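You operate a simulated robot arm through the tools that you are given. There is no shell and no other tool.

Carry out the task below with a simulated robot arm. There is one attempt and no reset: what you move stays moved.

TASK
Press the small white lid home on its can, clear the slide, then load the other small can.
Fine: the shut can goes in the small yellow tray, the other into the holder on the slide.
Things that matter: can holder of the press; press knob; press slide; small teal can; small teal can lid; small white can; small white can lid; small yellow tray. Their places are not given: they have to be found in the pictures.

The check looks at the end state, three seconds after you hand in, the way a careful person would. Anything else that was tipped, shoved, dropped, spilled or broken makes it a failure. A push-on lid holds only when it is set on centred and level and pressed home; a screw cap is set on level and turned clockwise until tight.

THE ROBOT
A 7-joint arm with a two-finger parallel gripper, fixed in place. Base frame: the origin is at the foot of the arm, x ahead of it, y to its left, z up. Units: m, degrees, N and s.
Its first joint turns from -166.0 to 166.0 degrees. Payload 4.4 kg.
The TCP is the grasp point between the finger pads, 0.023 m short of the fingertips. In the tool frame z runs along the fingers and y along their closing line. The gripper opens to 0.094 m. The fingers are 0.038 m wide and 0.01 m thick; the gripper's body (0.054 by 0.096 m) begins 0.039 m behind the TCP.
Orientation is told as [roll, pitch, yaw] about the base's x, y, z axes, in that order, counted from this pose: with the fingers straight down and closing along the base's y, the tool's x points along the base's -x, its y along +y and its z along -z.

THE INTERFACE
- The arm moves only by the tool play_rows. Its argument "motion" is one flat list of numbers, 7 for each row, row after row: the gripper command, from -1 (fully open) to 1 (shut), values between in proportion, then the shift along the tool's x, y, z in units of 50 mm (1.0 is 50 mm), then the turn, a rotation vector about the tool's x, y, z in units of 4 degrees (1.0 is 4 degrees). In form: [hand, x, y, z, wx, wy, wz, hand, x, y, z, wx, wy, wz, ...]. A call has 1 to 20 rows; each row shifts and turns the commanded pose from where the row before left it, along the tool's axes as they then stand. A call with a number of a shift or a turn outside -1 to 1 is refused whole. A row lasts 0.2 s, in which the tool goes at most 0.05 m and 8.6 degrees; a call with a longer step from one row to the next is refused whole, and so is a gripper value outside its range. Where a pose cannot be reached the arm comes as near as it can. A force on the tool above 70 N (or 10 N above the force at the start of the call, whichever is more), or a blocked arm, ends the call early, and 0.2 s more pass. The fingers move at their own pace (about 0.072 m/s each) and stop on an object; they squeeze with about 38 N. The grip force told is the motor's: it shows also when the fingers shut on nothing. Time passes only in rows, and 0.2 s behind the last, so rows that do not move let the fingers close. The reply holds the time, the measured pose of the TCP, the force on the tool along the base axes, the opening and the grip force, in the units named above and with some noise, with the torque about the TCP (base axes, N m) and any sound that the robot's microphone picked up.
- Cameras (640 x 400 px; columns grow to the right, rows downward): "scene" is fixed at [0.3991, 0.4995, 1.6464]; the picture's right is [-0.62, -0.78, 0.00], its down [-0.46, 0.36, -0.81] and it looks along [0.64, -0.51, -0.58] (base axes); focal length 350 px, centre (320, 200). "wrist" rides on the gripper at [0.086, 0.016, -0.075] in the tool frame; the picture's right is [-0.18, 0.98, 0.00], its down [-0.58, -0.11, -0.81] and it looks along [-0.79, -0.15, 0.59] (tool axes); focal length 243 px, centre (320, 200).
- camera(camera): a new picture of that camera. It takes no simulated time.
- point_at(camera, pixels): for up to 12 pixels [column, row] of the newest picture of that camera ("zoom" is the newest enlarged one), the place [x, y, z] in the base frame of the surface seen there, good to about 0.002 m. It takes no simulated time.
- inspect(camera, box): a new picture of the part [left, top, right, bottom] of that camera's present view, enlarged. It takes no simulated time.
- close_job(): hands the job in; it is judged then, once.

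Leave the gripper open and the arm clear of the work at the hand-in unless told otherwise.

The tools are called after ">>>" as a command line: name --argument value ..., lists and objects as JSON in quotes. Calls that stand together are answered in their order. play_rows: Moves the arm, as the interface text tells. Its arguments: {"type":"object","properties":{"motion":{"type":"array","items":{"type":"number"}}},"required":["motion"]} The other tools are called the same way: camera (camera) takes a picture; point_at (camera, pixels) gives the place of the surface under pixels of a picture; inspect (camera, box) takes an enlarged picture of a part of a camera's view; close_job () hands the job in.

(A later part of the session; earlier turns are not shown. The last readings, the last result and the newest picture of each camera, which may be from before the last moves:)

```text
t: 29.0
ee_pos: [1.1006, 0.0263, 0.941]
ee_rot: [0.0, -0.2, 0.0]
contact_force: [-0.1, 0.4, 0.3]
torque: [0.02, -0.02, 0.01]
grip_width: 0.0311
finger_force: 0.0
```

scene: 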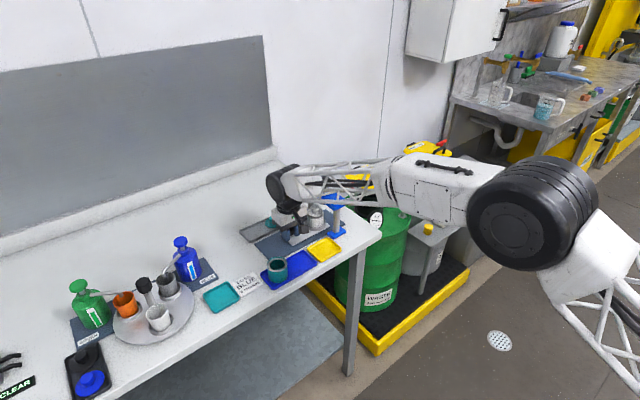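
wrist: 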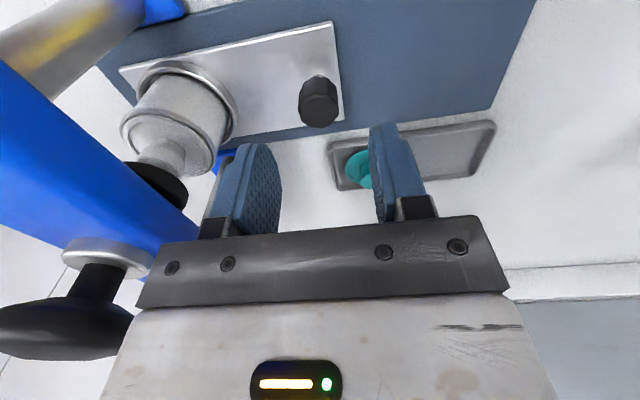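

Now I'll pull the slide out toward +y, about 105 mm slowly.

>>> play_rows --motion '[0.34, 0, 0.08, 0, 0, 0, 0, 0.34, 0, 0.1, 0, 0, 0, 0, 0.34, 0, 0.15, 0, 0, 0, 0, 0.34, 0, 0.15, 0, 0, 0, 0, 0.34, 0, 0.15, 0, 0, 0, 0, 0.34, 0, 0.15, 0, 0, 0, 0, 0.34, 0, 0.15, 0, 0, 0, 0, 0.34, 0, 0.15, 0, 0, 0, 0, 0.34, 0, 0.15, 0, 0, 0, 0, 0.34, 0, 0.15, 0, 0, 0, 0, 0.34, 0, 0.15, 0, 0, 0, 0, 0.34, 0, 0.15, 0, 0, 0, 0, 0.34, 0, 0.15, 0, 0, 0, 0, 0.34, 0, 0.15, 0, 0, 0, 0, 0.34, 0, 0.12, 0, 0, 0, 0, 0.34, 0, 0.05, 0, 0, 0, 0]'

>>> inspect --camera "scene" --box '[240, 165, 352, 262]'

>>> camera --camera "wrist"

```text
t: 32.4
ee_pos: [1.1034, 0.1317, 0.9416]
ee_rot: [0.0, -0.1, 0.0]
contact_force: [0.6, -0.4, -0.2]
torque: [0.01, -0.01, -0.02]
grip_width: 0.0313
finger_force: 0.1
```

```text
4.12 times, centred on (296, 214) of scene
```

zoom: 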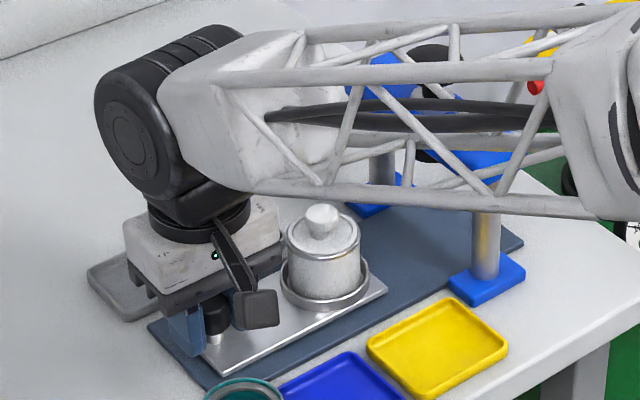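

```text
taken
```

wrist: 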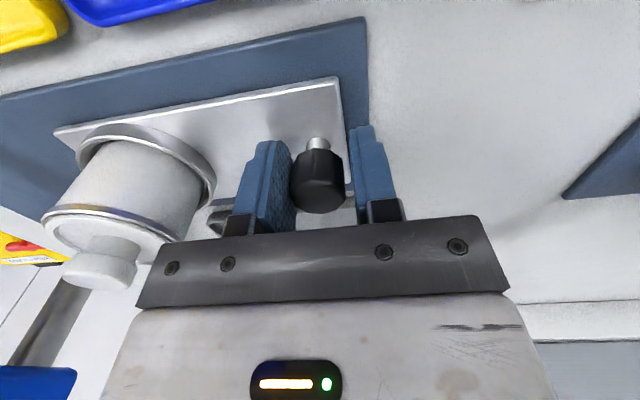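

The slide is nearly all the way back. I'll pull a few more millimetres to find the outer stop.

>>> play_rows --motion '[0.34, 0, 0.04, 0, 0, 0, 0, 0.34, 0, 0.04, 0, 0, 0, 0, 0.34, 0, 0, 0, 0, 0, 0]'

>>> play_rows --motion '[0.34, 0, 0.04, 0, 0, 0, 0, 0.34, 0, 0.02, 0, 0, 0, 0, 0.34, 0, 0, 0, 0, 0, 0]'

```text
t: 33.2
ee_pos: [1.1031, 0.1372, 0.9409]
ee_rot: [0.0, -0.1, 0.0]
contact_force: [-0.1, -0.1, -0.4]
torque: [0.01, -0.01, -0.01]
grip_width: 0.0309
finger_force: 0.0
```

```text
t: 34.0
ee_pos: [1.1025, 0.1406, 0.9407]
ee_rot: [-0.1, -0.1, 0.0]
contact_force: [-3.1, -8.8, 1.6]
torque: [-0.02, 0.01, -0.08]
grip_width: 0.0351
finger_force: 3.7
```

The outer stop is reached (−9 N along y). I'll ease back 3 mm, open, and rise to a clear height.

>>> play_rows --motion '[0.3, 0, -0.06, 0, 0, 0, 0, 0.1, 0, 0, 0, 0, 0, 0, -0.06, 0, 0, 0, 0, 0, 0, -0.06, 0, 0, -0.3, 0, 0, 0, -0.06, 0, 0, -0.6, 0, 0, 0, -0.06, 0, 0, -0.8, 0, 0, 0, -0.06, 0, 0, -0.8, 0, 0, 0, -0.4, 0, 0, -0.8, 0, 0, 0, -0.5, 0, 0, -0.8, 0, 0, 0, -0.5, 0, 0, -0.8, 0, 0, 0, -0.5, 0, 0, 0, 0, 0, 0]'

>>> inspect --camera "scene" --box '[255, 200, 345, 290]'

>>> camera --camera "wrist"

```text
t: 36.4
ee_pos: [1.1032, 0.1357, 1.1862]
ee_rot: [0.0, -0.2, 0.0]
contact_force: [0.0, -0.1, 0.0]
torque: [0.0, 0.02, -0.05]
grip_width: 0.0705
finger_force: 0.0
```

```text
4.44 times, centred on (300, 245) of scene
```

zoom: 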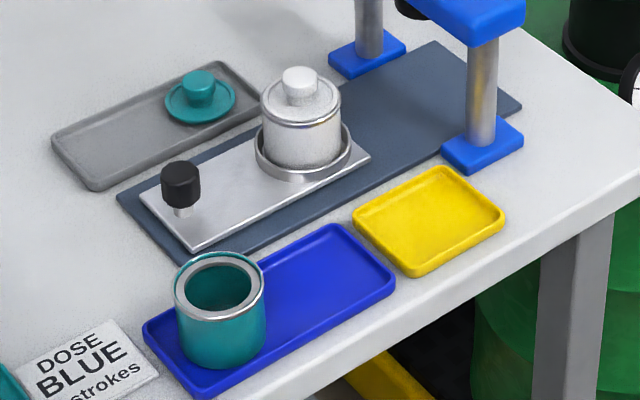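

```text
taken
```

wrist: 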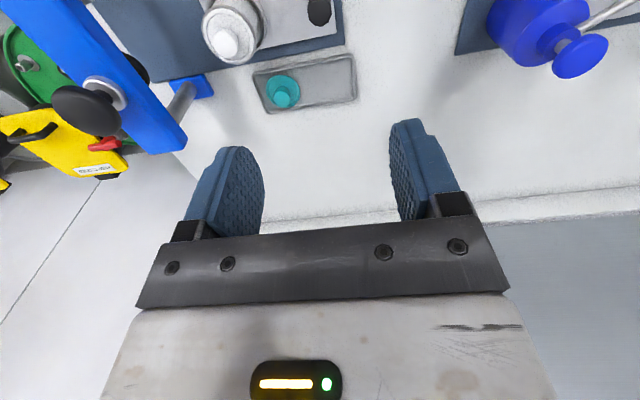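

Now I'll measure the tray floor, the white can with its pressed lid, and the teal can.

>>> inspect --camera "scene" --box '[300, 230, 345, 270]'

>>> point_at --camera "scene" --pixels '[[334, 251], [321, 240], [347, 246], [338, 257], [320, 252], [333, 239], [343, 252]]'

>>> inspect --camera "scene" --box '[300, 230, 345, 270]'

```text
10.00 times, centred on (322, 250) of scene
```

zoom: 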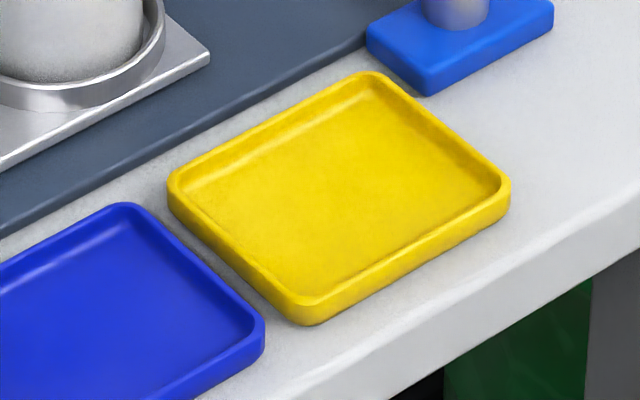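

```text
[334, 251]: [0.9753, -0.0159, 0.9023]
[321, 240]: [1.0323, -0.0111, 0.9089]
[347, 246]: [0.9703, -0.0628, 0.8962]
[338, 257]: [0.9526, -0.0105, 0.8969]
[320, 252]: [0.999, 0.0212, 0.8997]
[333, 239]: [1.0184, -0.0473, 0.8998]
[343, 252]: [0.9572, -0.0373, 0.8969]
```

```text
10.00 times, centred on (322, 250) of scene
```

zoom: 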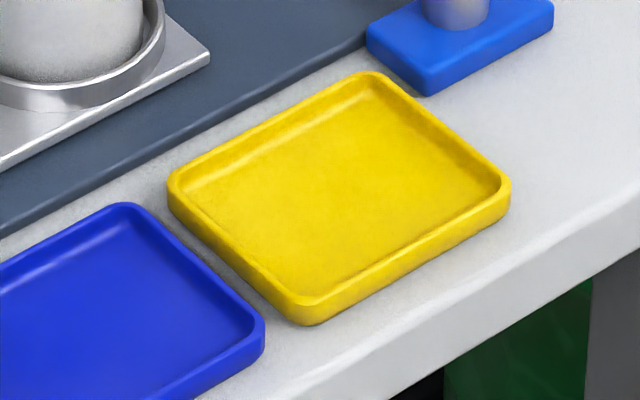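

>>> point_at --camera "zoom" --pixels '[[172, 178], [305, 305], [505, 183], [372, 76], [198, 195], [310, 292], [490, 193], [370, 98], [340, 190], [385, 60], [460, 15], [430, 90]]'

>>> inspect --camera "scene" --box '[270, 200, 345, 260]'

```text
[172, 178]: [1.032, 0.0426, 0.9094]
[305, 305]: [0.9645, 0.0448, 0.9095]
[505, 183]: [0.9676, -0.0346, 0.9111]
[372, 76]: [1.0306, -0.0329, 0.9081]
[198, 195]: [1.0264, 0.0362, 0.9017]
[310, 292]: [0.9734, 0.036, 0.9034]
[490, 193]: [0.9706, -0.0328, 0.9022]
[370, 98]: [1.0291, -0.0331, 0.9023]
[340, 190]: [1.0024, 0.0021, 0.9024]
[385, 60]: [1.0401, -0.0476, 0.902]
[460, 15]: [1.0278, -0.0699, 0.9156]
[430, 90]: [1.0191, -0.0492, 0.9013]
```

```text
6.67 times, centred on (308, 230) of scene
```

zoom: 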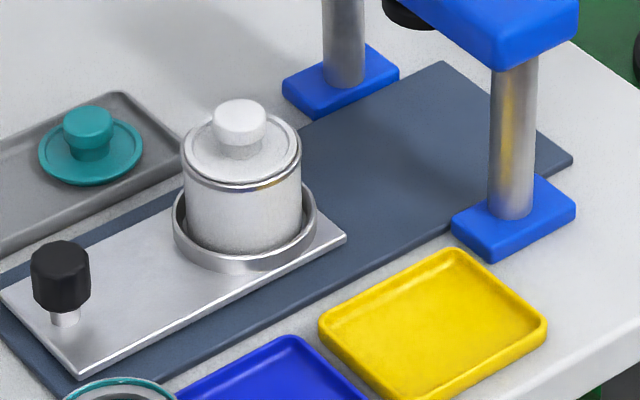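

Tray: outer x 0.965–1.032, y −0.035–0.045, floor z≈0.902, centre (0.998, 0.005). Now the white can's dimensions and the teal can's.

>>> point_at --camera "zoom" --pixels '[[183, 160], [300, 160], [242, 195], [242, 215], [242, 235], [188, 190], [298, 190], [240, 103], [216, 115], [264, 115], [242, 175], [315, 200]]'

>>> inspect --camera "scene" --box '[260, 245, 310, 290]'

```text
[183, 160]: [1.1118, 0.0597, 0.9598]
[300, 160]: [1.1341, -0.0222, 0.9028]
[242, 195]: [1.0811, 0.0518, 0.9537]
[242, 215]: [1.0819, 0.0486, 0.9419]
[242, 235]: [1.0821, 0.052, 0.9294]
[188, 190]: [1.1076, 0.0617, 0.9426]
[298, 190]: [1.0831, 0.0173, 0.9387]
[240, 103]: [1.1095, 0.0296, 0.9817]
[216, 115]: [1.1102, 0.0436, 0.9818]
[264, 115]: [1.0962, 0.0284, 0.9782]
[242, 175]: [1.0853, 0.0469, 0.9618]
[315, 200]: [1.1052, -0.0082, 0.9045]
```

```text
8.89 times, centred on (285, 268) of scene
```

zoom: 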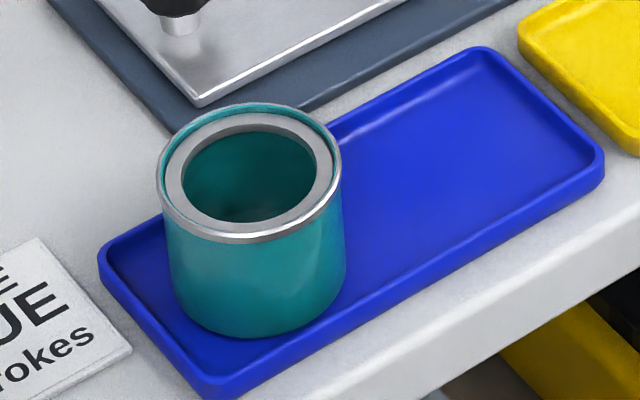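

White can centre is about (1.103, 0.036), diameter about 52 mm, lid knob top at z≈0.981. I'll move above it with the fingers at 75 mm and stop at z≈1.02 to verify.

>>> play_rows --motion '[-0.6, 0, -0.66, 0, 0, 0, 0, -0.6, 0, -0.67, 0, 0, 0, 0, -0.6, 0, -0.66, 0, 0, 0, 0, -0.6, 0, 0, 0.8, 0, 0.04, 0, -0.6, 0, 0, 0.8, 0, 0, 0, -0.6, 0, 0, 0.8, 0, 0, 0, -0.6, 0, 0, 0.8, 0, 0, 0, -0.6, 0, 0, 0, 0, 0, 0]'

>>> camera --camera "wrist"

>>> inspect --camera "scene" --box '[250, 165, 350, 255]'

```text
t: 38.2
ee_pos: [1.1007, 0.0373, 1.0262]
ee_rot: [0.0, 0.1, 0.0]
contact_force: [-0.3, -0.6, 0.3]
torque: [-0.02, 0.01, 0.01]
grip_width: 0.0754
finger_force: 0.0
```

```text
taken
```

wrist: 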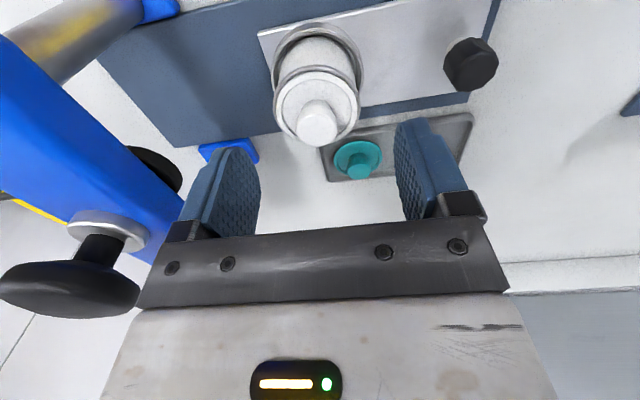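

```text
4.44 times, centred on (300, 210) of scene
```

zoom: 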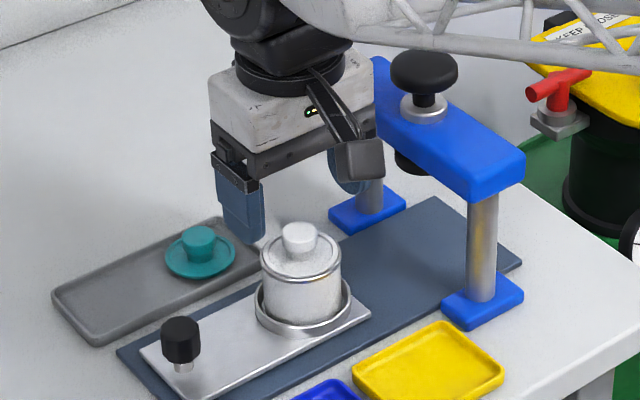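

>>> inspect --camera "wrist" --box '[250, 0, 390, 160]'

>>> point_at --camera "wrist" --pixels '[[317, 126], [300, 126], [335, 124], [317, 115], [317, 140], [276, 98], [358, 98], [318, 80], [316, 97], [290, 80]]'

```text
2.50 times, centred on (320, 80) of wrist
```

zoom: 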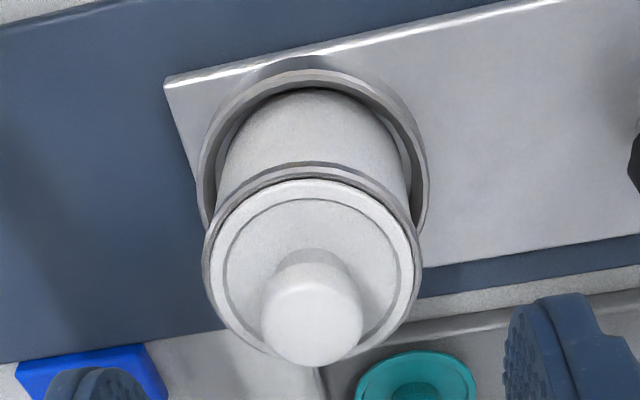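

```text
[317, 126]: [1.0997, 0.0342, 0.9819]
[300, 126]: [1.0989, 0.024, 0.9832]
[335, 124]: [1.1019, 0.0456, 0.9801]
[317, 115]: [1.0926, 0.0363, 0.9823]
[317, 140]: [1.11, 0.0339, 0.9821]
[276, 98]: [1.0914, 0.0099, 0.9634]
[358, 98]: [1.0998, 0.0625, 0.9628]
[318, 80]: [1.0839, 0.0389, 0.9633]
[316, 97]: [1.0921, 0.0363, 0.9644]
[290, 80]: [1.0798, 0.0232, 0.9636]
```

The lid sits nested in the can rim. The can centre y≈0.036 matches the TCP. I'll lower 76 mm so the fingertips stop just above the holder ring and the palm stays clear of the lid knob.

>>> play_rows --motion '[-0.6, 0, 0, 0.4, 0, 0, 0, -0.6, 0, 0, 0.4, 0, 0, 0, -0.6, 0, 0, 0.4, 0, 0, 0, -0.6, 0, 0, 0.2, 0, 0, 0, -0.6, 0, 0, 0.12, 0, 0, 0, -0.6, 0, 0, 0, 0, 0, 0]'

>>> inspect --camera "scene" --box '[250, 165, 350, 255]'

>>> camera --camera "wrist"

```text
t: 39.6
ee_pos: [1.1019, 0.0383, 0.9509]
ee_rot: [-0.1, 0.0, 0.1]
contact_force: [-0.6, 0.5, 0.6]
torque: [-0.04, 0.05, -0.02]
grip_width: 0.0751
finger_force: 0.1
```

```text
4.44 times, centred on (300, 210) of scene
```

zoom: 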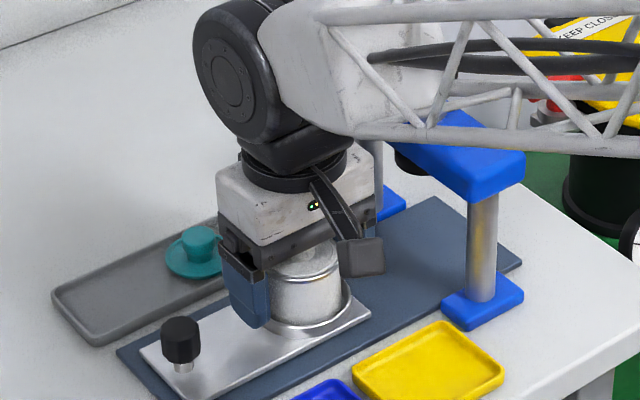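

```text
taken
```

wrist: 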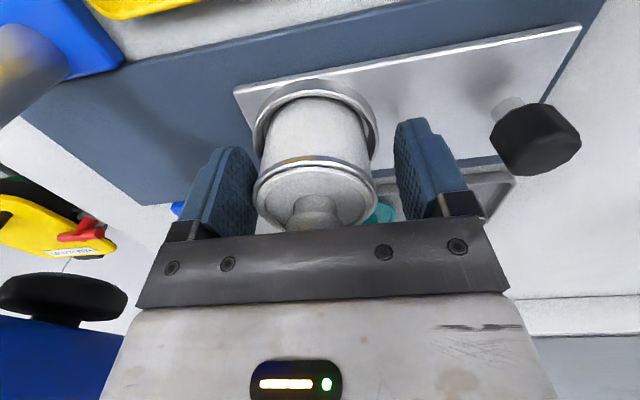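

The can sits slightly toward the −y finger, so I'll shift 1.5 mm in −y, narrow the fingers to 57 mm, then close.

>>> play_rows --motion '[-0.6, 0, -0.03, 0, 0, 0, 0, -0.21, 0, 0, 0, 0, 0, 0, -0.21, 0, 0, 0, 0, 0, 0, -0.15, 0, 0, 0, 0, 0, 0, -0.1, 0, 0, 0, 0, 0, 0, 0, 0, 0, 0, 0, 0, 0, 1, 0, 0, 0, 0, 0, 0, 1, 0, 0, 0, 0, 0, 0]'

>>> inspect --camera "scene" --box '[250, 165, 350, 255]'

>>> camera --camera "wrist"

```text
t: 41.4
ee_pos: [1.1016, 0.0365, 0.9515]
ee_rot: [0.0, 0.0, 0.0]
contact_force: [-0.2, -0.3, 0.7]
torque: [0.06, 0.0, 0.0]
grip_width: 0.0537
finger_force: 37.9
```

```text
4.44 times, centred on (300, 210) of scene
```

zoom: 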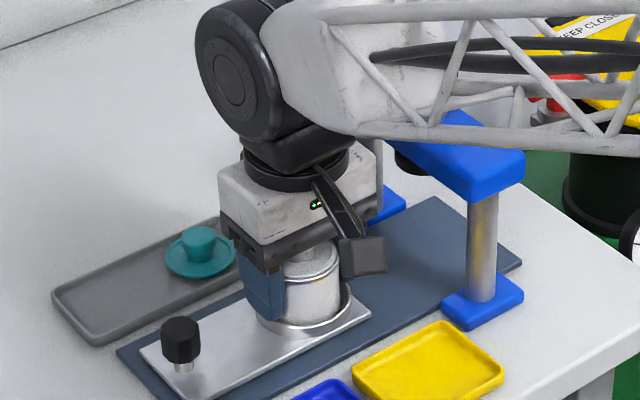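

```text
taken
```

wrist: 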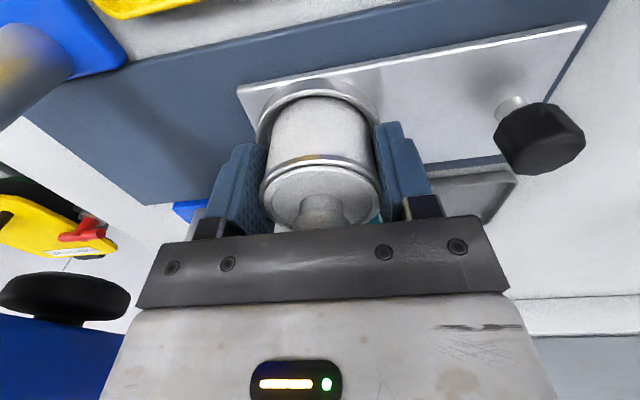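

The can is gripped at 53.7 mm. I'll lift it 20 mm slowly and check.

>>> play_rows --motion '[1, 0, 0, -0.06, 0, 0, 0, 1, 0, 0, -0.1, 0, 0, 0, 1, 0, 0, -0.12, 0, 0, 0, 1, 0, 0, -0.12, 0, 0, 0, 1, 0, 0, 0, 0, 0, 0]'

>>> inspect --camera "scene" --box '[250, 165, 350, 255]'

>>> camera --camera "wrist"

```text
t: 42.6
ee_pos: [1.103, 0.0367, 0.9702]
ee_rot: [0.0, 0.1, 0.0]
contact_force: [-0.5, 0.4, -0.2]
torque: [0.01, 0.01, 0.03]
grip_width: 0.0536
finger_force: 38.0
```

```text
4.44 times, centred on (300, 210) of scene
```

zoom: 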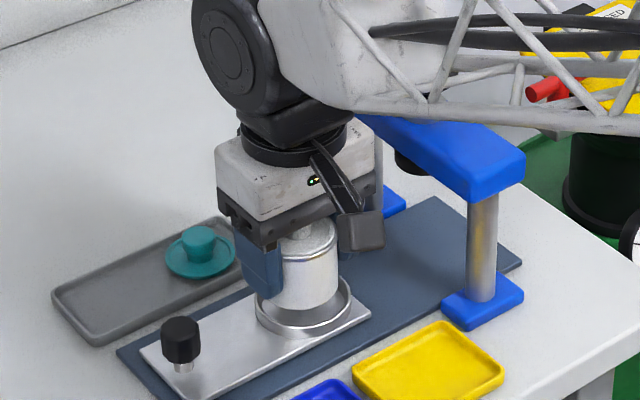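

```text
taken
```

wrist: 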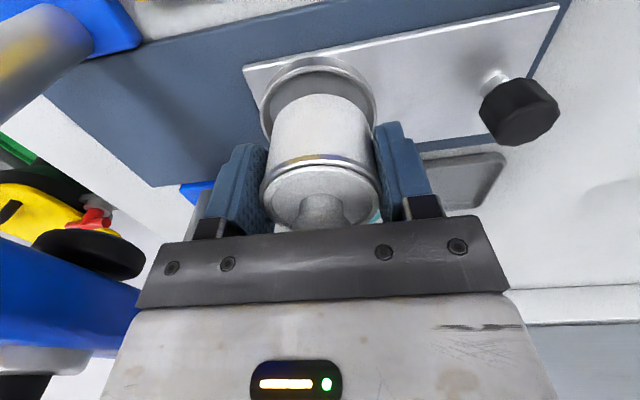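

The can lifts cleanly with its lid. I'll check the press beam's near edge before moving past it.

>>> inspect --camera "scene" --box '[320, 185, 370, 230]'

>>> point_at --camera "scene" --pixels '[[354, 206], [350, 203], [356, 205], [357, 209], [362, 206], [366, 202], [345, 198], [358, 225]]'

```text
8.89 times, centred on (345, 208) of scene
```

zoom: 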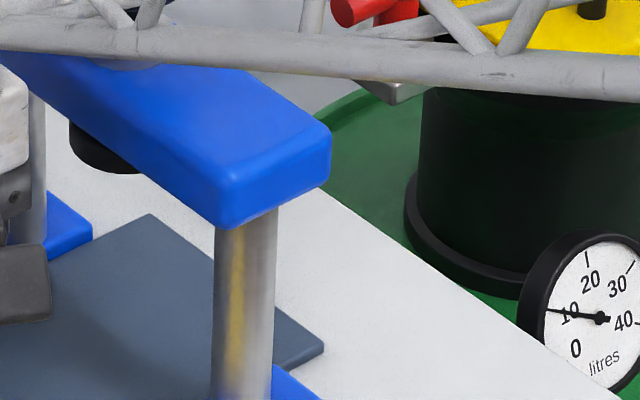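

```text
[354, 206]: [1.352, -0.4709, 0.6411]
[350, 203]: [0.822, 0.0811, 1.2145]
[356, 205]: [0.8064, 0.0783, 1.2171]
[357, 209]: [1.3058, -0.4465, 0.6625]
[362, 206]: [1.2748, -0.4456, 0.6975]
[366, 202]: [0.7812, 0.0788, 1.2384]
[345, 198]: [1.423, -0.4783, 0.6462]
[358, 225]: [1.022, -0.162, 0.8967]
```

>>> point_at --camera "zoom" --pixels '[[222, 182], [215, 200], [228, 222], [180, 150], [150, 170], [235, 185], [320, 135], [325, 175], [240, 320]]'

```text
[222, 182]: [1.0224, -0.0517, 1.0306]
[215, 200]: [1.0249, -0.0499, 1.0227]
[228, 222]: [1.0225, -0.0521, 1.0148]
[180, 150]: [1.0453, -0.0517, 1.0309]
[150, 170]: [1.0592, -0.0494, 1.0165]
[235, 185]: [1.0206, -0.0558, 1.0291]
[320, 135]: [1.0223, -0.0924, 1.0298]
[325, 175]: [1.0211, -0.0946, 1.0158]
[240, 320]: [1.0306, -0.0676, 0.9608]
```

The beam's +y face is at −0.050, so a gap of about 8 mm will remain at y 0.007. I'll lift 50 mm, then carry the can slowly to above the yellow tray at (0.9985, 0.007).

>>> play_rows --motion '[1, 0, 0, -0.3, 0, 0, 0, 1, 0, 0, -0.4, 0, 0, 0, 1, 0, 0, -0.3, 0, 0, 0, 1, 0.25, -0.07, 0, 0, 0, 0, 1, 0.4, -0.12, 0, 0, 0, 0, 1, 0.4, -0.12, 0, 0, 0, 0, 1, 0.4, -0.12, 0, 0, 0, 0, 1, 0.4, -0.1, 0, 0, 0, 0, 1, 0.22, -0.06, 0, 0, 0, 0, 1, 0, 0, 0, 0, 0, 0, 1, 0, 0, 0, 0, 0, 0]'

>>> inspect --camera "scene" --box '[270, 190, 370, 280]'

>>> camera --camera "wrist"

```text
t: 45.0
ee_pos: [0.9987, 0.0081, 1.0221]
ee_rot: [0.0, 0.1, 0.0]
contact_force: [-0.3, 0.7, -1.1]
torque: [-0.01, -0.01, 0.01]
grip_width: 0.0535
finger_force: 37.9
```

```text
4.44 times, centred on (320, 235) of scene
```

zoom: 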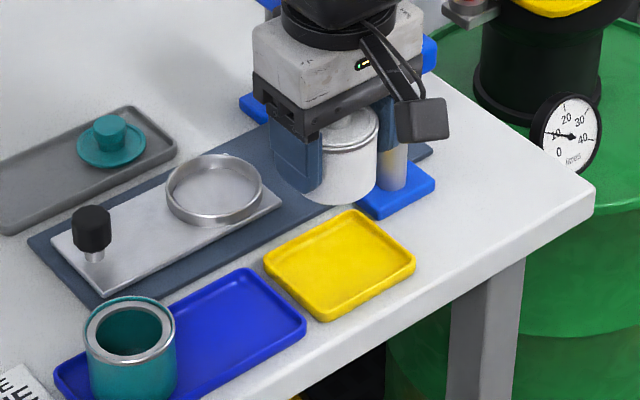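

```text
taken
```

wrist: 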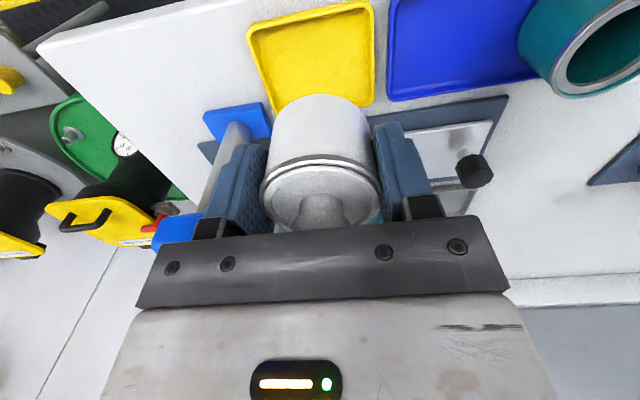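

I'll check the can's held position relative to the tray.

>>> point_at --camera "zoom" --pixels '[[345, 165], [345, 190], [372, 165], [328, 190], [350, 203], [340, 265], [268, 262], [410, 262], [324, 315], [350, 213]]'

>>> point_at --camera "wrist" --pixels '[[262, 185], [378, 185], [320, 155], [320, 110], [280, 130], [365, 130], [255, 30], [370, 8], [262, 108], [370, 100]]'

```text
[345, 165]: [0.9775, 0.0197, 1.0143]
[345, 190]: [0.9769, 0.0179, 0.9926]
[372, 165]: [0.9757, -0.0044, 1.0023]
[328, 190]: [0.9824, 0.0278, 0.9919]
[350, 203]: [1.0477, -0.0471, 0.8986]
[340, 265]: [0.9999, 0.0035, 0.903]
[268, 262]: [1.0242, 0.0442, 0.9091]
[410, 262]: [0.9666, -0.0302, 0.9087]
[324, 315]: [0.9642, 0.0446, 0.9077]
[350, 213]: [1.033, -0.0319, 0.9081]
```

```text
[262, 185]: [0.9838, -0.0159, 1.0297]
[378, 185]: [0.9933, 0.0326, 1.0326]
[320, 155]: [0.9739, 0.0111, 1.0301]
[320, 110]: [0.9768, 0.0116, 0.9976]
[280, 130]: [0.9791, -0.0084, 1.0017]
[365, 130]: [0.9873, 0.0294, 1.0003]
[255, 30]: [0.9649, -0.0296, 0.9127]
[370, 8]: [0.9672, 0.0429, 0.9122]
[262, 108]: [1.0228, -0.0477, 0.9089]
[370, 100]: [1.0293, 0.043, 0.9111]
```

The can centre is at about (1.0005, 0.008), while the tray's inner centre is x≈0.999. I'll shift −1 mm in x and lower to z≈0.947, just above the tray floor.

>>> play_rows --motion '[1, 0.025, 0, 0, 0, 0, 0, 1, 0, 0, 0.3, 0, 0, 0, 1, 0, 0, 0.4, 0, 0, 0, 1, 0, 0, 0.4, 0, 0, 0, 1, 0, 0, 0.25, 0, 0, 0, 1, 0, 0, 0.15, 0, 0, 0, 1, 0, 0, 0, 0, 0, 0]'

>>> inspect --camera "scene" --box '[290, 210, 360, 270]'

>>> camera --camera "wrist"

```text
t: 46.6
ee_pos: [0.9969, 0.0077, 0.945]
ee_rot: [0.1, 0.0, -0.1]
contact_force: [-0.5, -0.6, -0.6]
torque: [0.02, 0.05, 0.02]
grip_width: 0.054
finger_force: 38.0
```

```text
6.67 times, centred on (325, 240) of scene
```

zoom: 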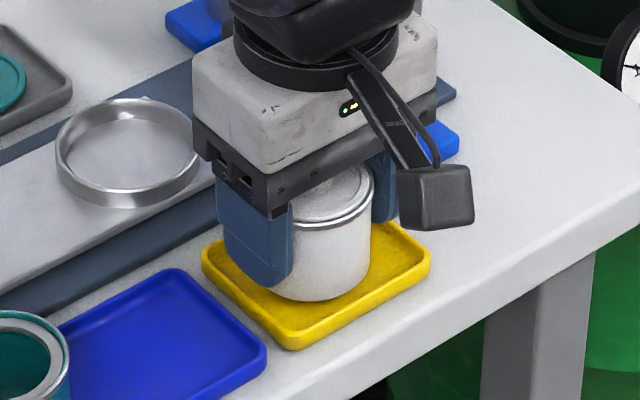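

```text
taken
```

wrist: 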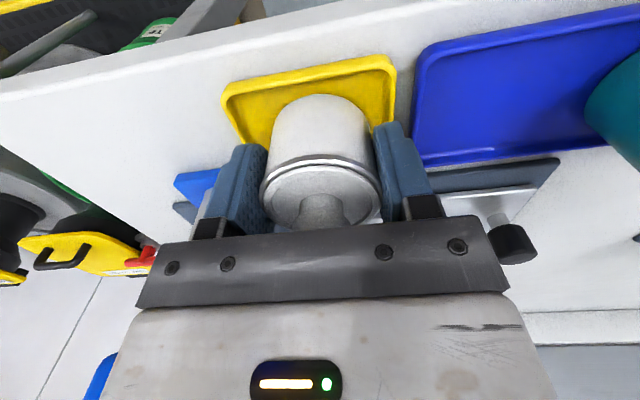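

The can is just above the tray floor and well inside the walls. I'll lower in 1 mm steps and watch for contact.

>>> play_rows --motion '[1, 0, 0, 0.02, 0, 0, 0, 1, 0, 0, 0.02, 0, 0, 0, 1, 0, 0, 0, 0, 0, 0]'

>>> play_rows --motion '[1, 0, 0, 0.02, 0, 0, 0, 1, 0, 0, 0, 0, 0, 0]'

>>> inspect --camera "scene" --box '[290, 210, 360, 270]'

```text
t: 47.4
ee_pos: [0.9966, 0.0069, 0.9434]
ee_rot: [0.0, 0.2, 0.0]
contact_force: [0.7, 0.8, 0.1]
torque: [0.0, 0.03, -0.01]
grip_width: 0.0538
finger_force: 38.1
```

```text
t: 48.0
ee_pos: [0.9969, 0.0074, 0.9436]
ee_rot: [0.0, 0.1, 0.0]
contact_force: [-0.4, -0.7, -0.9]
torque: [0.01, -0.01, 0.0]
grip_width: 0.0536
finger_force: 37.7
```

```text
6.67 times, centred on (325, 240) of scene
```

zoom: 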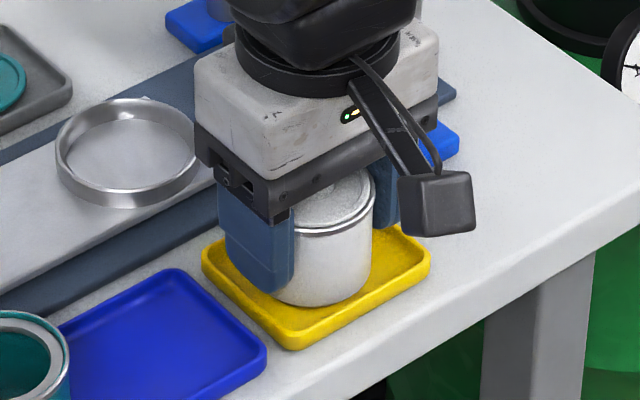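

No contact yet. I'll continue down in 1 mm steps.

>>> play_rows --motion '[1, 0, 0, 0.02, 0, 0, 0, 1, 0, 0, 0, 0, 0, 0]'

>>> play_rows --motion '[1, 0, 0, 0.02, 0, 0, 0, 1, 0, 0, 0, 0, 0, 0]'

>>> play_rows --motion '[1, 0, 0, 0.02, 0, 0, 0, 1, 0, 0, 0, 0, 0, 0]'

```text
t: 48.6
ee_pos: [0.9981, 0.0074, 0.9421]
ee_rot: [-0.1, 0.1, 0.0]
contact_force: [-1.4, -1.8, 3.3]
torque: [-0.05, 0.01, -0.02]
grip_width: 0.0539
finger_force: 38.0
```

```text
t: 49.2
ee_pos: [0.9969, 0.0071, 0.9415]
ee_rot: [0.0, 0.0, 0.0]
contact_force: [-2.0, 2.7, 20.9]
torque: [0.16, 0.03, 0.0]
grip_width: 0.0538
finger_force: 37.9
```

```text
t: 49.8
ee_pos: [0.9971, 0.0078, 0.9399]
ee_rot: [0.0, -0.1, 0.0]
contact_force: [3.6, 6.0, 29.5]
torque: [0.34, -0.18, 0.0]
grip_width: 0.0537
finger_force: 37.9
```

The can is on the tray floor (about 30 N down). I'll ease up 1.2 mm to take the load off, then open.

>>> play_rows --motion '[1, 0, 0, -0.024, 0, 0, 0, 1, 0, 0, 0, 0, 0, 0]'

```text
t: 50.4
ee_pos: [0.9957, 0.0063, 0.9395]
ee_rot: [-0.1, 0.2, -0.1]
contact_force: [6.3, 3.0, 21.9]
torque: [0.23, -0.26, -0.01]
grip_width: 0.0539
finger_force: 37.7
```

>>> play_rows --motion '[1, 0, 0, -0.014, 0, 0, 0, 1, 0, 0, 0, 0, 0, 0]'

>>> inspect --camera "scene" --box '[290, 210, 360, 270]'

```text
t: 51.0
ee_pos: [0.9973, 0.0072, 0.9415]
ee_rot: [-0.1, 0.1, 0.1]
contact_force: [-2.0, -1.6, 12.4]
torque: [0.03, -0.01, 0.0]
grip_width: 0.0538
finger_force: 38.0
```

```text
6.67 times, centred on (325, 240) of scene
```

zoom: 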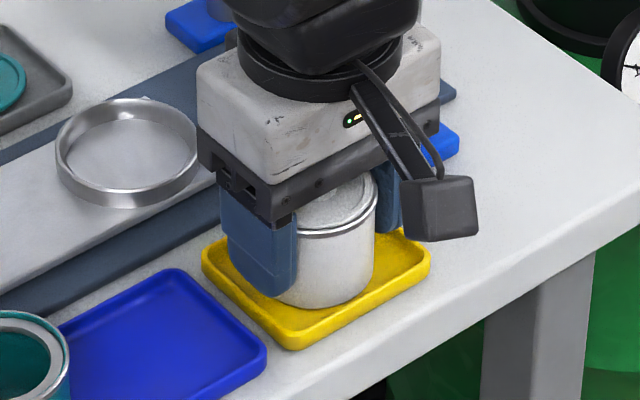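

The can rests on the tray floor. I'll open the fingers gently to 72 mm.

>>> play_rows --motion '[-0.18, 0, 0, 0, 0, 0, 0, -0.25, 0, 0, 0, 0, 0, 0, -0.4, 0, 0, 0, 0, 0, 0, -0.53, 0, 0, 0, 0, 0, 0, -0.53, 0, 0, 0, 0, 0, 0]'

>>> camera --camera "wrist"

>>> inspect --camera "scene" --box '[290, 210, 360, 270]'

```text
t: 52.2
ee_pos: [0.9961, 0.0067, 0.9392]
ee_rot: [0.1, 0.1, 0.0]
contact_force: [0.2, -0.4, 0.1]
torque: [-0.02, 0.03, 0.01]
grip_width: 0.0721
finger_force: 0.0
```

```text
taken
```

wrist: 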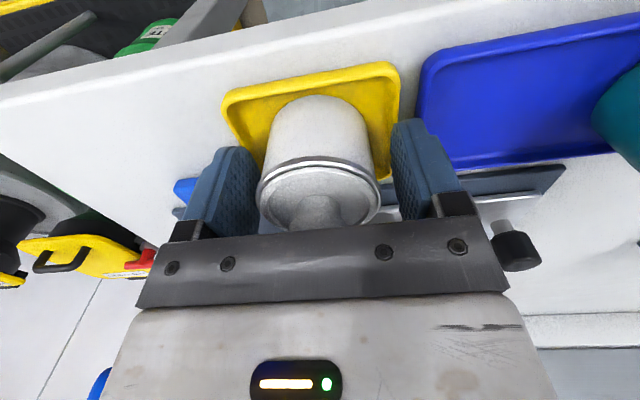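

```text
6.67 times, centred on (325, 240) of scene
```

zoom: 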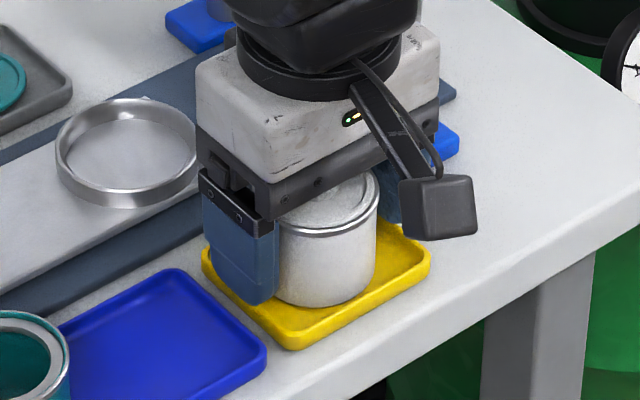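

Released. I'll rise straight up to about z 1.10 and look at the placed can.

>>> play_rows --motion '[-0.53, 0, 0, -0.2, 0, 0, 0, -0.53, 0, 0, -0.4, 0, 0, 0, -0.53, 0, 0, -0.6, 0, 0, 0, -0.53, 0, 0, -0.8, 0, 0, 0, -0.53, 0, 0, -0.8, 0, 0, 0, -0.53, 0, 0, -0.8, 0, 0, 0, -0.53, 0, 0, 0, 0, 0, 0]'

>>> inspect --camera "scene" --box '[255, 200, 355, 290]'

>>> camera --camera "wrist"

```text
t: 53.8
ee_pos: [0.9978, 0.0089, 1.121]
ee_rot: [-0.1, 0.1, 0.1]
contact_force: [-0.7, 0.2, -1.0]
torque: [0.0, -0.04, 0.02]
grip_width: 0.0717
finger_force: 0.1
```

```text
4.44 times, centred on (305, 245) of scene
```

zoom: 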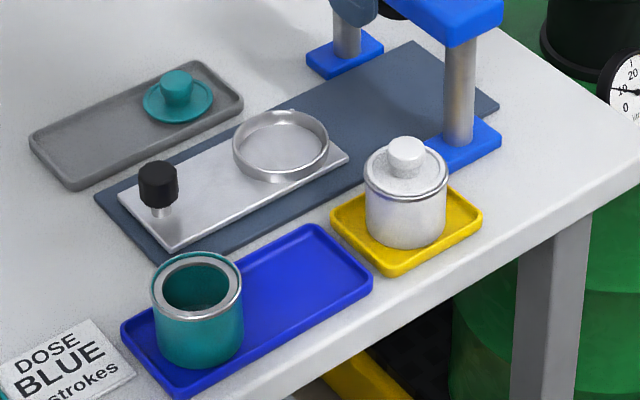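

```text
taken
```

wrist: 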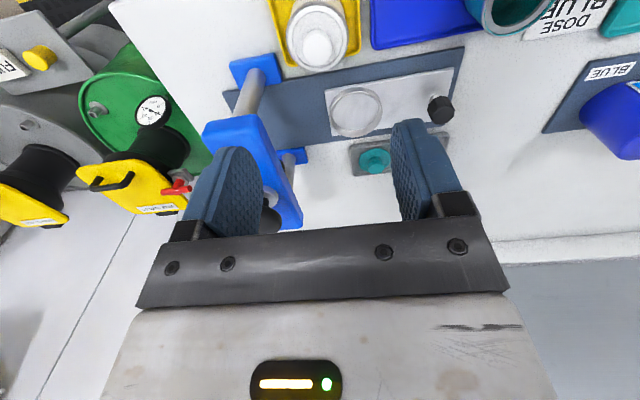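

The white can stands upright in the yellow tray. I'll look closer at its lid and the empty holder, and measure the holder and teal can.

>>> inspect --camera "scene" --box '[328, 224, 368, 264]'

>>> inspect --camera "scene" --box '[300, 220, 340, 265]'

>>> inspect --camera "scene" --box '[270, 215, 340, 270]'

>>> point_at --camera "zoom" --pixels '[[223, 85], [325, 85], [275, 70], [275, 105], [250, 65], [310, 62], [240, 112], [310, 110], [275, 85], [300, 90], [250, 90], [120, 135]]'

```text
10.00 times, centred on (348, 244) of scene
```

zoom: 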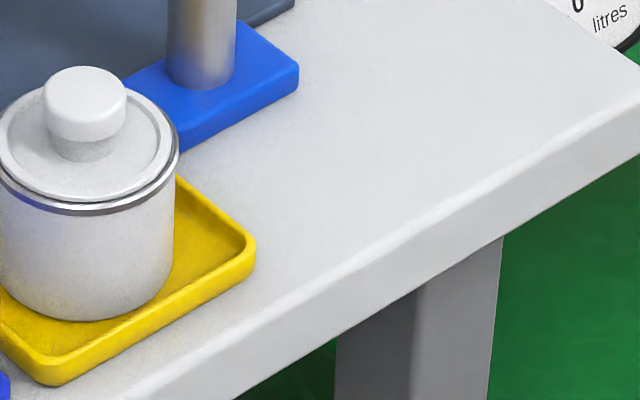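

```text
8.89 times, centred on (320, 242) of scene
```

zoom: 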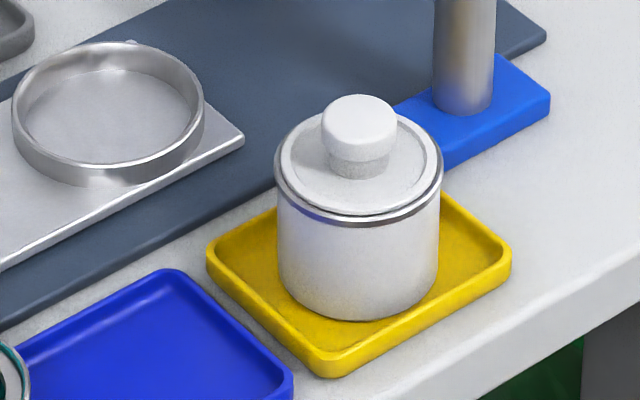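

```text
7.27 times, centred on (305, 242) of scene
```

zoom: 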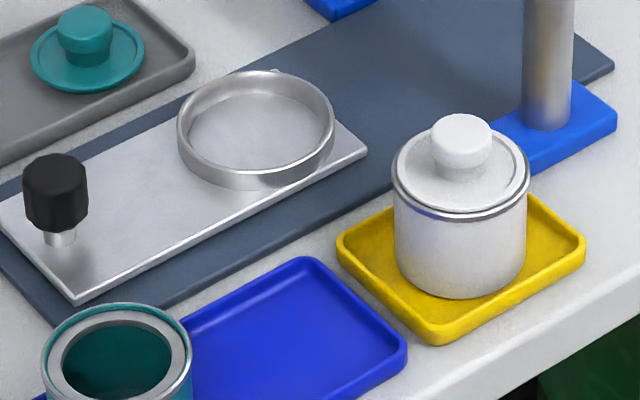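

```text
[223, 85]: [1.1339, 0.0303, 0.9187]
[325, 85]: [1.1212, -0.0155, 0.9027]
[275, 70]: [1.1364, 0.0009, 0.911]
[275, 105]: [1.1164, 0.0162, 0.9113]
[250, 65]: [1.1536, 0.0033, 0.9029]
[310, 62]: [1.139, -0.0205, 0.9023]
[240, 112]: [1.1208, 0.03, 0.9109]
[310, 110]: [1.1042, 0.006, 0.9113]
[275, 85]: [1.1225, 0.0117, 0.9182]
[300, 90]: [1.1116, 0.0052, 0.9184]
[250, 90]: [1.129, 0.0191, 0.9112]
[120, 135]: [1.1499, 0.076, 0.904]
```

The lid looks fully nested and level. Now precise holder-ring points and teal can points from this view.

>>> point_at --camera "zoom" --pixels '[[181, 125], [331, 120], [257, 75], [255, 172], [256, 125], [200, 92], [312, 92], [200, 158], [312, 155], [195, 130], [318, 128], [256, 165]]'

>>> inspect --camera "scene" --box '[260, 245, 310, 290]'

>>> point_at --camera "zoom" --pixels '[[160, 175], [338, 165], [250, 105], [250, 235], [250, 125], [250, 225], [175, 180], [325, 165], [255, 280], [255, 320], [180, 290], [330, 280]]'

```text
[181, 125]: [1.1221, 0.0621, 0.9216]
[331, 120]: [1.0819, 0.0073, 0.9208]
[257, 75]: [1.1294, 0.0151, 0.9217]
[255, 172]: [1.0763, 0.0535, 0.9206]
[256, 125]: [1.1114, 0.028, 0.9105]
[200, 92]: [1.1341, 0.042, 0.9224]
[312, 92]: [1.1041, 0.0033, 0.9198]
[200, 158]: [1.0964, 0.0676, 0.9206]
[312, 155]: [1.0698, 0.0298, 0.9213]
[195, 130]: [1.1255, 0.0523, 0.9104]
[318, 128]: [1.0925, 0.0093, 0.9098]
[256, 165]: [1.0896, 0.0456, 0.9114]
```

```text
8.89 times, centred on (285, 268) of scene
```

zoom: 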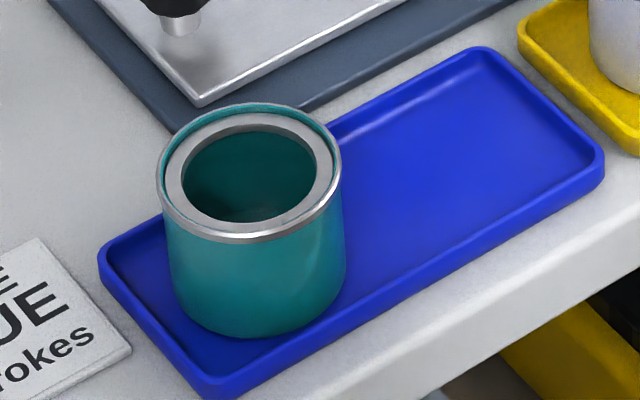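

```text
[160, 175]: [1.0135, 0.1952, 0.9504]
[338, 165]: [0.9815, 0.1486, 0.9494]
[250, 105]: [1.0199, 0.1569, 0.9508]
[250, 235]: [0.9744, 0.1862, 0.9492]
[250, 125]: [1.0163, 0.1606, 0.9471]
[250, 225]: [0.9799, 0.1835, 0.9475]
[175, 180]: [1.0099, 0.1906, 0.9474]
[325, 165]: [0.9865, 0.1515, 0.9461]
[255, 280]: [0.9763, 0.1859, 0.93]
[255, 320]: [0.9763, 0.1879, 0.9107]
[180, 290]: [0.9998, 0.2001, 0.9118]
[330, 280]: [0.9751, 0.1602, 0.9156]
```

Holder ring centre is about (1.102, 0.035), ring top z 0.921, floor 0.911. The teal can's centre is about (0.997, 0.172), rim z 0.950, 54 mm wide. I'll move above the teal can.

>>> play_rows --motion '[-0.6, 0, 0.4, 0, 0, 0, 0, -0.6, 0, 0.75, 0, 0, 0, 0, -0.6, 0, 0.75, 0, 0, 0, 0, -0.6, 0, 0.75, 0, 0, 0, 0, -0.6, 0, 0.6, 0, 0, 0, 0, -0.6, 0, 0, 0.8, 0, 0, 0, -0.6, 0, 0, 0.8, 0, 0, 0, -0.6, 0, 0, 0.4, 0, 0, 0, -0.6, 0, 0, 0, 0, 0, 0]'

>>> camera --camera "wrist"

>>> inspect --camera "scene" --box '[230, 210, 330, 300]'

```text
t: 55.8
ee_pos: [0.9989, 0.1686, 1.0205]
ee_rot: [0.1, 0.2, -0.1]
contact_force: [-0.2, 0.6, 0.5]
torque: [0.03, 0.0, -0.01]
grip_width: 0.0748
finger_force: 0.1
```

```text
taken
```

wrist: 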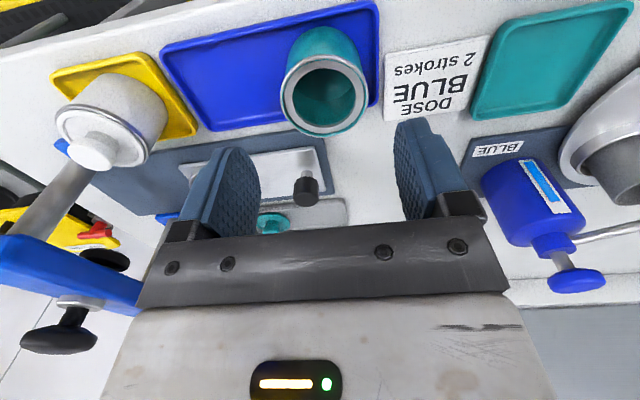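

```text
4.44 times, centred on (280, 255) of scene
```

zoom: 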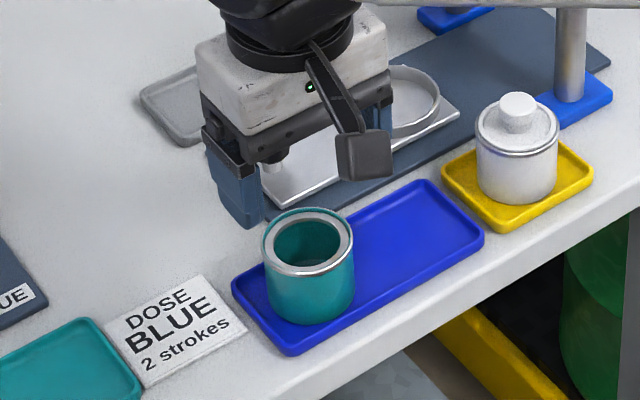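

I'll confirm the teal can's centre from the wrist view.

>>> point_at --camera "wrist" --pixels '[[282, 95], [366, 92], [324, 58], [325, 134], [290, 120], [358, 120], [292, 72], [358, 70]]'

```text
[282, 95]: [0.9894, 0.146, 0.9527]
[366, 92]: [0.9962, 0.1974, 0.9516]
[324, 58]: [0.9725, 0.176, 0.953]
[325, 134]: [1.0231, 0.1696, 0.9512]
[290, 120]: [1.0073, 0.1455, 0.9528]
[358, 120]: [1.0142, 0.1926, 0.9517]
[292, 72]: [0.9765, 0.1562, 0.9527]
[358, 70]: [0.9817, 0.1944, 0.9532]
```

The can centre is about (0.997, 0.172). I'll adjust +2 mm in y and −1 mm in x, then lower 79 mm.

>>> play_rows --motion '[-0.6, 0.02, 0.045, 0, 0, 0, 0, -0.6, 0, 0, 0.4, 0, 0, 0, -0.6, 0, 0, 0.4, 0, 0, 0, -0.6, 0, 0, 0.4, 0, 0, 0, -0.6, 0, 0, 0.25, 0, 0, 0, -0.6, 0, 0, 0.13, 0, 0, 0, -0.6, 0, 0, 0, 0, 0, 0]'

>>> camera --camera "wrist"

>>> inspect --camera "scene" --box '[230, 210, 330, 300]'

```text
t: 57.4
ee_pos: [0.9957, 0.1715, 0.9414]
ee_rot: [0.0, 0.1, 0.0]
contact_force: [-1.2, 0.8, -1.1]
torque: [0.0, 0.03, -0.02]
grip_width: 0.0753
finger_force: 0.1
```

```text
taken
```

wrist: 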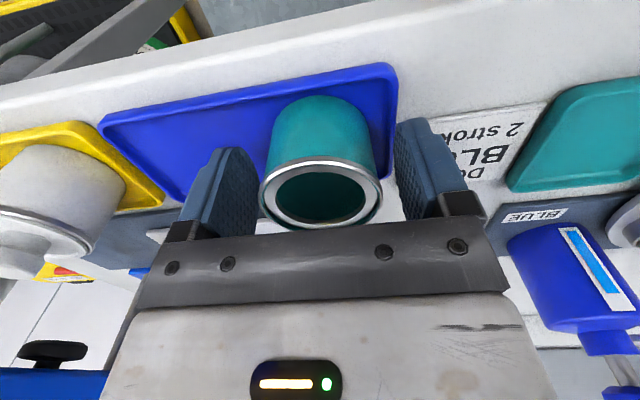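

```text
4.44 times, centred on (280, 255) of scene
```

zoom: 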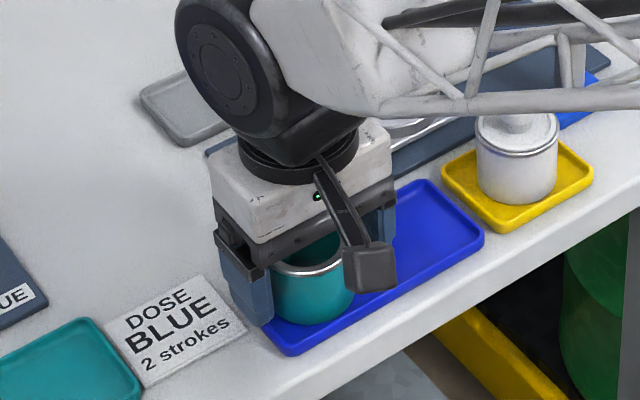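

The can is centred between the fingers. I'll close gently and grip.

>>> play_rows --motion '[-0.21, 0, 0, 0, 0, 0, 0, -0.21, 0, 0, 0, 0, 0, 0, -0.15, 0, 0, 0, 0, 0, 0, -0.1, 0, 0, 0, 0, 0, 0, 0, 0, 0, 0, 0, 0, 0, 1, 0, 0, 0, 0, 0, 0, 1, 0, 0, 0, 0, 0, 0]'

>>> camera --camera "wrist"

```text
t: 59.0
ee_pos: [0.9961, 0.1721, 0.9419]
ee_rot: [0.0, 0.1, 0.0]
contact_force: [0.3, -0.3, 1.6]
torque: [-0.01, 0.0, 0.0]
grip_width: 0.0539
finger_force: 38.1
```

```text
taken
```

wrist: 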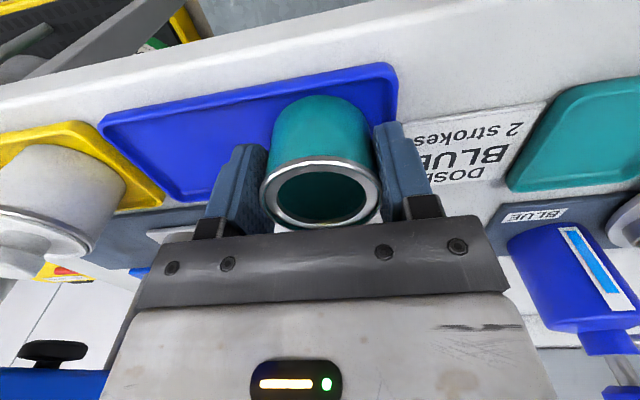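

Gripped at 53.9 mm. I'll lift smoothly about 95 mm and check.

>>> play_rows --motion '[1, 0, 0, -0.08, 0, 0, 0, 1, 0, 0, -0.2, 0, 0, 0, 1, 0, 0, -0.35, 0, 0, 0, 1, 0, 0, -0.4, 0, 0, 0, 1, 0, 0, -0.4, 0, 0, 0, 1, 0, 0, -0.3, 0, 0, 0, 1, 0, 0, -0.15, 0, 0, 0, 1, 0, 0, 0, 0, 0, 0]'

>>> inspect --camera "scene" --box '[230, 190, 340, 290]'

```text
t: 60.8
ee_pos: [0.9968, 0.1728, 1.036]
ee_rot: [0.0, 0.1, -0.1]
contact_force: [-0.7, -0.2, 0.2]
torque: [0.01, 0.02, 0.03]
grip_width: 0.0537
finger_force: 38.2
```

```text
4.00 times, centred on (285, 240) of scene
```

zoom: 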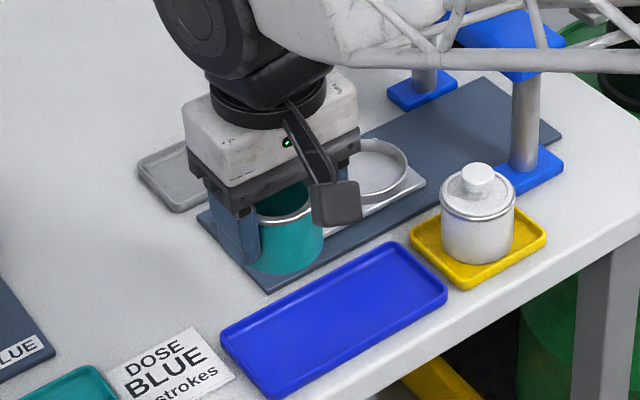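

The can is up, upright. Now I'll carry it to above the holder at (1.102, 0.0355).

>>> play_rows --motion '[1, -0.126, -0.164, 0, 0, 0, 0, 1, -0.253, -0.329, 0, 0, 0, 0, 1, -0.337, -0.438, 0, 0, 0, 0, 1, -0.337, -0.438, 0, 0, 0, 0, 1, -0.337, -0.438, 0, 0, 0, 0, 1, -0.337, -0.438, 0, 0, 0, 0, 1, -0.253, -0.329, 0, 0, 0, 0, 1, -0.126, -0.164, 0, 0, 0, 0, 1, 0, 0, 0, 0, 0, 0, 1, 0, 0, 0, 0, 0, 0]'

>>> inspect --camera "scene" --box '[260, 180, 350, 260]'

>>> camera --camera "wrist"

```text
t: 63.0
ee_pos: [1.1022, 0.0357, 1.0356]
ee_rot: [-0.1, 0.1, 0.0]
contact_force: [0.2, -0.6, -0.6]
torque: [0.0, 0.05, 0.0]
grip_width: 0.0537
finger_force: 38.1
```

```text
5.00 times, centred on (305, 220) of scene
```

zoom: 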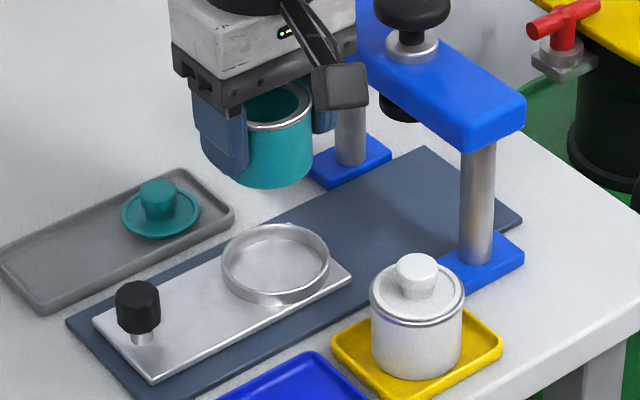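

```text
taken
```

wrist: 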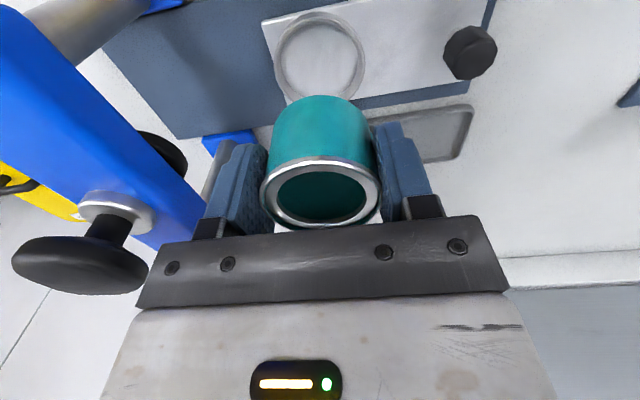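

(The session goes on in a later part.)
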